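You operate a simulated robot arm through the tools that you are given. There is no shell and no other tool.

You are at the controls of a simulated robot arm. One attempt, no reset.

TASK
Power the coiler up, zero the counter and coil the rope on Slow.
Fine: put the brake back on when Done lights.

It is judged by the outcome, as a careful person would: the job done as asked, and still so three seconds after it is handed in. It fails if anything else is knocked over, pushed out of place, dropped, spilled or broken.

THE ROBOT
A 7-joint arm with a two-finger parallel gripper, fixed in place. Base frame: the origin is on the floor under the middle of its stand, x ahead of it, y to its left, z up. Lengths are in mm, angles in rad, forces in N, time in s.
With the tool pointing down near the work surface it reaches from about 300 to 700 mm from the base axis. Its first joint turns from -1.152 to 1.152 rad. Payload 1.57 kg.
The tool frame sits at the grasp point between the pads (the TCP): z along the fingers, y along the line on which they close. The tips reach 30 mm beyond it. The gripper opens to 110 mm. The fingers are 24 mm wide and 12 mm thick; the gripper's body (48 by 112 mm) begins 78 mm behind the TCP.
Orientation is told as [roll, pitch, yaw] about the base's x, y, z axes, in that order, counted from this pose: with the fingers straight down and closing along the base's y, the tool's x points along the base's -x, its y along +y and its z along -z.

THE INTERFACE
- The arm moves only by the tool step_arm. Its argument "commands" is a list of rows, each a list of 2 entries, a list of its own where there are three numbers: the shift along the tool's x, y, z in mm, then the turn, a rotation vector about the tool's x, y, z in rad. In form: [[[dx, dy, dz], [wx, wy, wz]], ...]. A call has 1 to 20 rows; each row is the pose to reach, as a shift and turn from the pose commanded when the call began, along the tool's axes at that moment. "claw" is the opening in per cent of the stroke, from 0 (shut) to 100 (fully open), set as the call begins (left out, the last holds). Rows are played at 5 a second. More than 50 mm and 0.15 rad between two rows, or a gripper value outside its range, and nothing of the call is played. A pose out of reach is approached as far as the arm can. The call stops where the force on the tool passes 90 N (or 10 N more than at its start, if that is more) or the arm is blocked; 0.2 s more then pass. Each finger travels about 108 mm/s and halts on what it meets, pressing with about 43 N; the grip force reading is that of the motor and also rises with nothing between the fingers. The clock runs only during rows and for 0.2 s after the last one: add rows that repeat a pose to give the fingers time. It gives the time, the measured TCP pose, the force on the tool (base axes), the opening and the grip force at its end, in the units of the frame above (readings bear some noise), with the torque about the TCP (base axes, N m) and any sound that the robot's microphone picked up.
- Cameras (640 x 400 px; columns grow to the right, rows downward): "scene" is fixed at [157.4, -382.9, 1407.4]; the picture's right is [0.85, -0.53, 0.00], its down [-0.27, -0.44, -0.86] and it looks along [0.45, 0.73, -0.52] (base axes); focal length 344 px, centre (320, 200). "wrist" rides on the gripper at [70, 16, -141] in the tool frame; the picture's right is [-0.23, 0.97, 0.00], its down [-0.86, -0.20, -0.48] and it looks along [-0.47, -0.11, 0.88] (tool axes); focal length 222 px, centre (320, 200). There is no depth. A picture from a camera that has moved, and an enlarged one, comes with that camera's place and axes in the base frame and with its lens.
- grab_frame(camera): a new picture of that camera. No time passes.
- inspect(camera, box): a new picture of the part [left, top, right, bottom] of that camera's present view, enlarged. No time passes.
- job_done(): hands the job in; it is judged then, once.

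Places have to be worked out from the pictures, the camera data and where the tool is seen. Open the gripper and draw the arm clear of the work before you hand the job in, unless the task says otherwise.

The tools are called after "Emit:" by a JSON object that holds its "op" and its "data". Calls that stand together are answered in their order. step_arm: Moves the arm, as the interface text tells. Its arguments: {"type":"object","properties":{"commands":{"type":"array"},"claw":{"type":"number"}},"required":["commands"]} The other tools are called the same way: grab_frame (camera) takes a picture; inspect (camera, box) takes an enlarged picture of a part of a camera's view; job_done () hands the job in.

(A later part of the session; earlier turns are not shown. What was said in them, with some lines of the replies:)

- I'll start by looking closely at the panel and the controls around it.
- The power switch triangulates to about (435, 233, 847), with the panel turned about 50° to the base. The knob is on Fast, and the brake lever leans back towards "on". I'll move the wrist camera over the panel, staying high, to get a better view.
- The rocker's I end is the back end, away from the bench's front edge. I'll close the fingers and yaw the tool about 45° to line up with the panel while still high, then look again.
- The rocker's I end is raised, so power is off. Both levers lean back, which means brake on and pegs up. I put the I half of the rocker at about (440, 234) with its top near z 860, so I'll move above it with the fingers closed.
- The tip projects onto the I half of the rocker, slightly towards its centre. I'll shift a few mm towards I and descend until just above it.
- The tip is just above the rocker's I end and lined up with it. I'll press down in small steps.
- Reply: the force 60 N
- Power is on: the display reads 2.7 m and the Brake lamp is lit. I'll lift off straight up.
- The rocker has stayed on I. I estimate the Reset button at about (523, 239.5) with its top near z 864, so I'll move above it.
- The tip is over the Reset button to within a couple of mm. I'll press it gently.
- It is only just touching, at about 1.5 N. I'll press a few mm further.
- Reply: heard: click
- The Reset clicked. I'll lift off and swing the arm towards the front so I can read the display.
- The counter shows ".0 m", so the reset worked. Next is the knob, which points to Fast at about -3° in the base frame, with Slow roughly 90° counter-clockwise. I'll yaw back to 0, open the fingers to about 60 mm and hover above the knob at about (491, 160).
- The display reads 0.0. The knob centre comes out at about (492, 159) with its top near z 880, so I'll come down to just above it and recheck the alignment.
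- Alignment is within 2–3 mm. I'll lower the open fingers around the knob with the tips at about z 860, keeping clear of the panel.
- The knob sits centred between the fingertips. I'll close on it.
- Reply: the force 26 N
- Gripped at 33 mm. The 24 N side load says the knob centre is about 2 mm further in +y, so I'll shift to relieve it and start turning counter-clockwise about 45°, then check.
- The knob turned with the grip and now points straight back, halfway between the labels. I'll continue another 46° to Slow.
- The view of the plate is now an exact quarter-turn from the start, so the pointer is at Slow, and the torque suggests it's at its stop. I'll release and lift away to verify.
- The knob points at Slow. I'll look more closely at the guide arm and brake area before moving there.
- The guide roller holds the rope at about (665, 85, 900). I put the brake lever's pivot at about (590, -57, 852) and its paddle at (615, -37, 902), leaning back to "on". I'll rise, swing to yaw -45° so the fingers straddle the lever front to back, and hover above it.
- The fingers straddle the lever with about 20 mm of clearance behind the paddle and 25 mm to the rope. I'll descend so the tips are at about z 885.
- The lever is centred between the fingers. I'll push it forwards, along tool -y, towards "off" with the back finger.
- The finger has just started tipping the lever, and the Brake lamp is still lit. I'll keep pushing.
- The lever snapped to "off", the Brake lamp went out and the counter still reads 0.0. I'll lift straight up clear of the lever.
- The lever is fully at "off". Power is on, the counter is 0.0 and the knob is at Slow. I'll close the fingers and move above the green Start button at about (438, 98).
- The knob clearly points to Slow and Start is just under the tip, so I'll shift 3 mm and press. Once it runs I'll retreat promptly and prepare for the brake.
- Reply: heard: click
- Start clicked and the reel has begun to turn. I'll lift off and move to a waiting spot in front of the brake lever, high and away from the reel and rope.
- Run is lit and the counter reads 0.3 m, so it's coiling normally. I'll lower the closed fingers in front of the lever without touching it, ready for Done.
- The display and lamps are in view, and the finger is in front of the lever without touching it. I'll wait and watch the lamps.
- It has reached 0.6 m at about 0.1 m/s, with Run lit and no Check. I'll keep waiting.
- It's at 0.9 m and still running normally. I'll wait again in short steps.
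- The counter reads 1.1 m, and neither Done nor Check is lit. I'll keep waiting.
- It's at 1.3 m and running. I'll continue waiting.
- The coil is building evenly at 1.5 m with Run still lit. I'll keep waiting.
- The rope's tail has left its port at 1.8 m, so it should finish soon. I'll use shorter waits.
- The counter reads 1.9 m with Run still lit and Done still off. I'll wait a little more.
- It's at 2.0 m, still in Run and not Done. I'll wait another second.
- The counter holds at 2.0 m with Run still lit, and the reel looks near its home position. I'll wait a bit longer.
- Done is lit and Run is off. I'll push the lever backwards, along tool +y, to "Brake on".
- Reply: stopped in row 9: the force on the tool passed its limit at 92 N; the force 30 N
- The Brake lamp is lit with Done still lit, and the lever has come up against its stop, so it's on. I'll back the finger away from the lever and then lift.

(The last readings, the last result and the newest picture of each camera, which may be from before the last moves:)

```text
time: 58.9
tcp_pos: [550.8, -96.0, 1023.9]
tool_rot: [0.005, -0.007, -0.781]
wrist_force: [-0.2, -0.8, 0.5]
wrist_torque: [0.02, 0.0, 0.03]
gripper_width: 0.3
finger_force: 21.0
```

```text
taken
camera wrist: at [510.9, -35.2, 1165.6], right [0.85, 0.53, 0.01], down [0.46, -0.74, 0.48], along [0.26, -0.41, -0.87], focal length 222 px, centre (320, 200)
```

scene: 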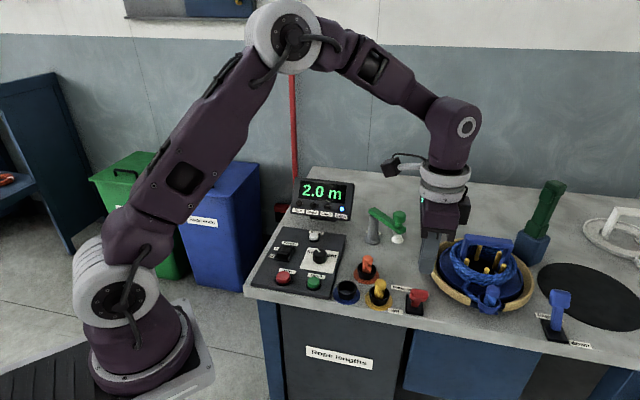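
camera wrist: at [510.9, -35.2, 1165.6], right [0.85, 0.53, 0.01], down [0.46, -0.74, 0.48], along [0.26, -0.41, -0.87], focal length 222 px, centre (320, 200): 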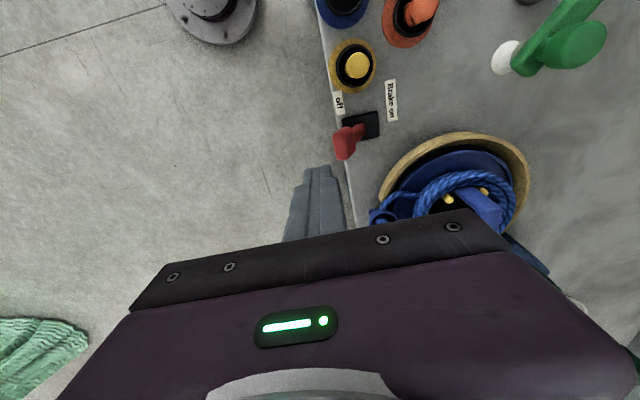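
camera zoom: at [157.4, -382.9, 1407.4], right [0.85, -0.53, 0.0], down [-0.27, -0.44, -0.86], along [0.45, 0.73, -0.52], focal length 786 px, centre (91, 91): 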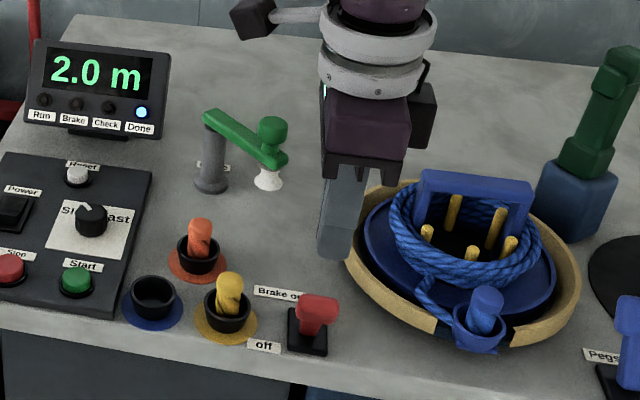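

The lever fell back to "off" once I withdrew, so the Brake lamp is out again. The finger stuck to the rising paddle edge and the force limit stopped the push before the lever went over centre. I'll reposition in front of the lever and push again along its arc.

Emit:
{"op": "step_arm", "data": {"commands": [[[0, -15, 0], [0, 0, 0]], [[0, -28, 10], [0, 0, 0]], [[0, -28, 45], [0, 0, 0]], [[0, -28, 80], [0, 0, 0]], [[0, -28, 113], [0, 0, 0]], [[0, -28, 113], [0, 0, 0]]], "claw": 0}}

Emit:
{"op": "inspect", "data": {"camera": "scene", "box": [370, 230, 470, 330]}}

Emit:
{"op": "inspect", "data": {"camera": "wrist", "box": [240, 60, 480, 240]}}

```text
time: 60.2
tcp_pos: [531.7, -115.5, 910.1]
tool_rot: [0.003, -0.007, -0.78]
wrist_force: [0.6, -0.5, 0.5]
wrist_torque: [-0.01, 0.01, 0.01]
gripper_width: 0.1
finger_force: 21.3
```

```text
4.00 times, centred on (420, 280) of scene
camera zoom: at [157.4, -382.9, 1407.4], right [0.85, -0.53, 0.0], down [-0.27, -0.44, -0.86], along [0.45, 0.73, -0.52], focal length 1376 px, centre (-80, -120)
```

zoom: 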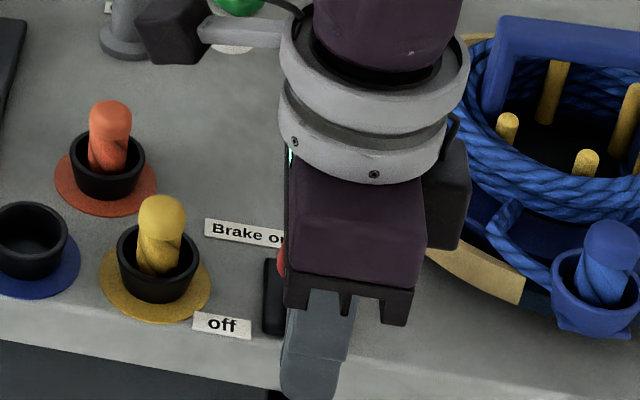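

```text
2.22 times, centred on (360, 150) of wrist
camera zoom: at [492.6, -55.4, 1050.9], right [0.85, 0.53, 0.01], down [0.46, -0.74, 0.48], along [0.26, -0.41, -0.87], focal length 494 px, centre (231, 311)
```

zoom: 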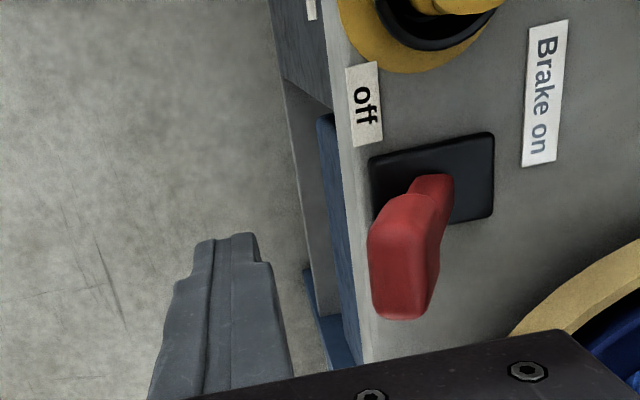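

The lever is at off and the finger is about 27 mm in front of it. I'll push along the arc, rising about 13 mm towards vertical and carrying on past centre.

Emit:
{"op": "step_arm", "data": {"commands": [[[0, 10, 0], [0, 0, 0]], [[0, 20, 0], [0, 0, 0]], [[0, 27, 0], [0, 0, 0]], [[0, 33, -3.5], [0, 0, 0]], [[0, 39, -6.5], [0, 0, 0]], [[0, 45, -9], [0, 0, 0]], [[0, 51, -11], [0, 0, 0]], [[0, 57, -12.5], [0, 0, 0]], [[0, 62, -13], [0, 0, 0]], [[0, 67, -12.5], [0, 0, 0]], [[0, 72, -11], [0, 0, 0]], [[0, 76, -10], [0, 0, 0]], [[0, 76, -10], [0, 0, 0]]], "claw": 0}}

Emit:
{"op": "inspect", "data": {"camera": "scene", "box": [280, 160, 560, 335]}}

Emit:
{"op": "inspect", "data": {"camera": "wrist", "box": [240, 60, 480, 240]}}

```text
time: 63.0
tcp_pos: [584.8, -62.1, 917.9]
tool_rot: [0.004, -0.007, -0.78]
wrist_force: [0.4, -0.6, -0.3]
wrist_torque: [-0.02, 0.01, -0.04]
gripper_width: 0.0
finger_force: 21.6
```

```text
2.29 times, centred on (420, 248) of scene
camera zoom: at [157.4, -382.9, 1407.4], right [0.85, -0.53, 0.0], down [-0.27, -0.44, -0.86], along [0.45, 0.73, -0.52], focal length 786 px, centre (91, 91)
```

zoom: 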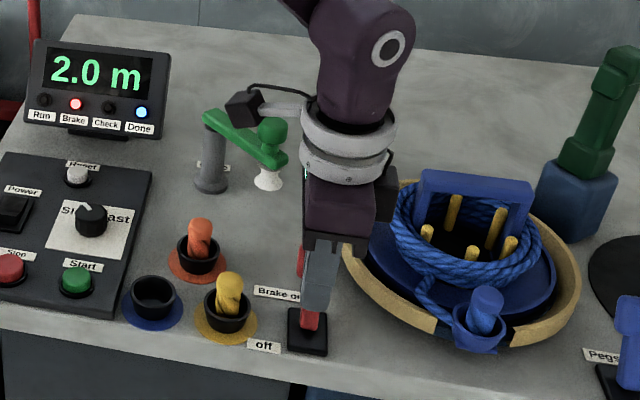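

```text
2.22 times, centred on (360, 150) of wrist
camera zoom: at [546.4, -1.9, 1061.5], right [0.85, 0.53, 0.01], down [0.46, -0.74, 0.48], along [0.26, -0.41, -0.87], focal length 494 px, centre (231, 311)
```

zoom: 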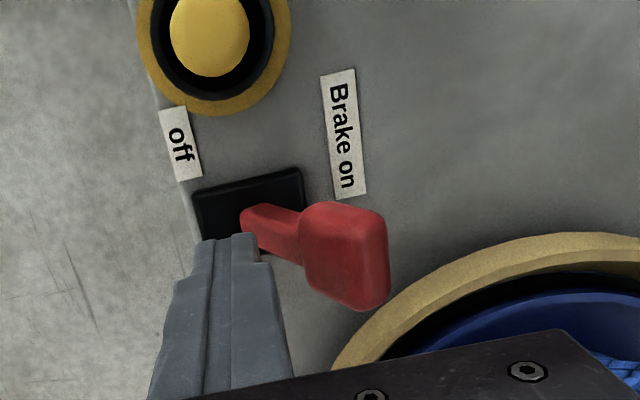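

This time the lever snapped fully over to "on" with no residual force, and the Brake lamp is lit alongside Done. I'll back the finger off forwards and lift clear.

Emit:
{"op": "step_arm", "data": {"commands": [[[0, -12, 0], [0, 0, 0]], [[0, -30, 0], [0, 0, 0]], [[0, -42, -15], [0, 0, 0]], [[0, -45, -55], [0, 0, 0]], [[0, -45, -95], [0, 0, 0]], [[0, -45, -130], [0, 0, 0]], [[0, -45, -130], [0, 0, 0]]], "claw": 0}}

Emit:
{"op": "inspect", "data": {"camera": "scene", "box": [280, 160, 560, 335]}}

Emit:
{"op": "grab_frame", "data": {"camera": "wrist"}}

```text
time: 64.7
tcp_pos: [554.6, -93.9, 1051.3]
tool_rot: [0.002, -0.006, -0.781]
wrist_force: [-0.6, -0.1, 0.1]
wrist_torque: [0.0, 0.01, -0.01]
gripper_width: 0.0
finger_force: 20.8
```

```text
2.29 times, centred on (420, 248) of scene
camera zoom: at [157.4, -382.9, 1407.4], right [0.85, -0.53, 0.0], down [-0.27, -0.44, -0.86], along [0.45, 0.73, -0.52], focal length 786 px, centre (91, 91)
```

zoom: 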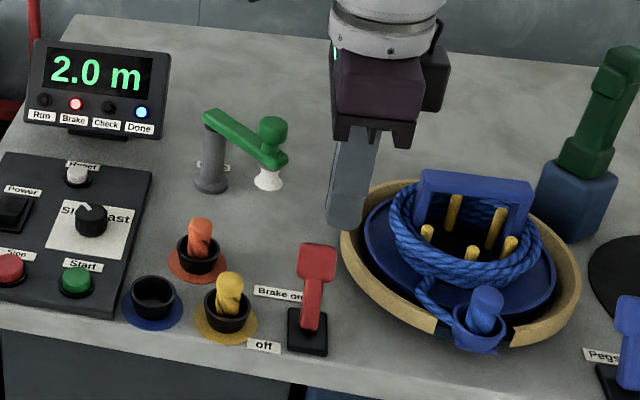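

```text
taken
camera wrist: at [515.3, -34.6, 1192.9], right [0.85, 0.53, 0.01], down [0.46, -0.74, 0.48], along [0.26, -0.41, -0.87], focal length 222 px, centre (320, 200)
```

wrist: 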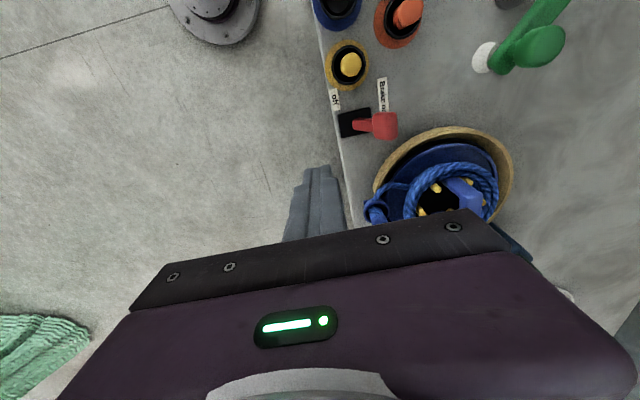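

The brake lever stays on and the Brake and Done lamps are lit, with the counter at 2.0 m and the rope coiled. I'll open the gripper while rising and draw the arm back clear of the bench.

Emit:
{"op": "step_arm", "data": {"commands": [[[0, 0, -35], [0, 0, 0]], [[20, -8, -65], [0, 0, 0]], [[50, -20, -85], [0, 0, 0]], [[80, -32, -95], [0, 0, 0]], [[108, -42, -100], [0, 0, 0]], [[133, -50, -100], [0, 0, 0]], [[133, -50, -100], [0, 0, 0]]], "claw": 100}}

Emit:
{"op": "grab_frame", "data": {"camera": "scene"}}

Emit:
{"op": "inspect", "data": {"camera": "scene", "box": [240, 160, 450, 320]}}

Emit:
{"op": "inspect", "data": {"camera": "scene", "box": [380, 180, 600, 350]}}

```text
time: 66.2
tcp_pos: [421.8, -36.3, 1149.8]
tool_rot: [0.003, -0.009, -0.78]
wrist_force: [0.3, 0.1, -0.6]
wrist_torque: [0.01, -0.02, -0.01]
gripper_width: 110.2
finger_force: 0.0
```

```text
taken
```

scene: 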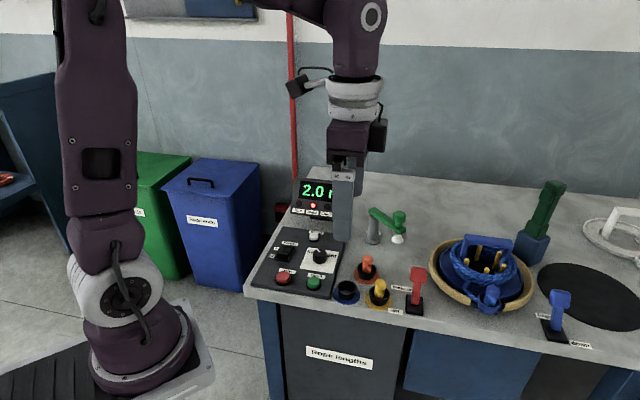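

```text
2.50 times, centred on (345, 240) of scene
camera zoom: at [157.4, -382.9, 1407.4], right [0.85, -0.53, 0.0], down [-0.27, -0.44, -0.86], along [0.45, 0.73, -0.52], focal length 860 px, centre (258, 100)
```

zoom: 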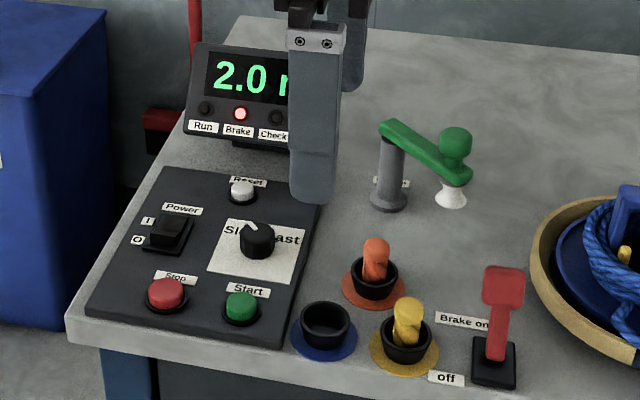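

```text
2.35 times, centred on (490, 265) of scene
camera zoom: at [157.4, -382.9, 1407.4], right [0.85, -0.53, 0.0], down [-0.27, -0.44, -0.86], along [0.45, 0.73, -0.52], focal length 809 px, centre (-80, 47)
```

zoom: 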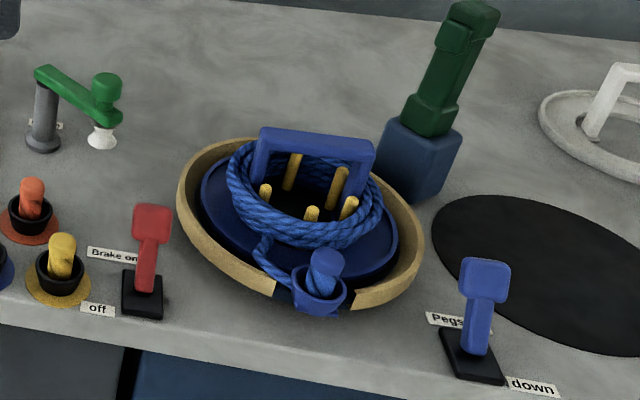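

The rope is coiled on the pegs, the counter shows 2.0, the knob is on Slow and the brake is on with its lamp lit. The gripper is open and clear and nothing else has moved, so I'm handing the job in.

Emit:
{"op": "job_done", "data": {}}

```text
The job is handed in.
```

The coiler is powered up, the counter was zeroed, and the rope was coiled on Slow until Done lit at 2.0 m. The brake is back on with its lamp lit.

- **Brake:** my first push after Done tripped the 90 N force limit and the lever fell back to off. A second push put it fully on, about 7 seconds after I saw Done light, and it stayed on when I backed away.
- **Before starting:** I took the brake off so the coiler could run. The Check lamp was never lit when I looked during the run.
- **Left as is:** the coiler is still powered on and the pegs are still up. The gripper is open and clear of the bench, and nothing else appears to have moved.
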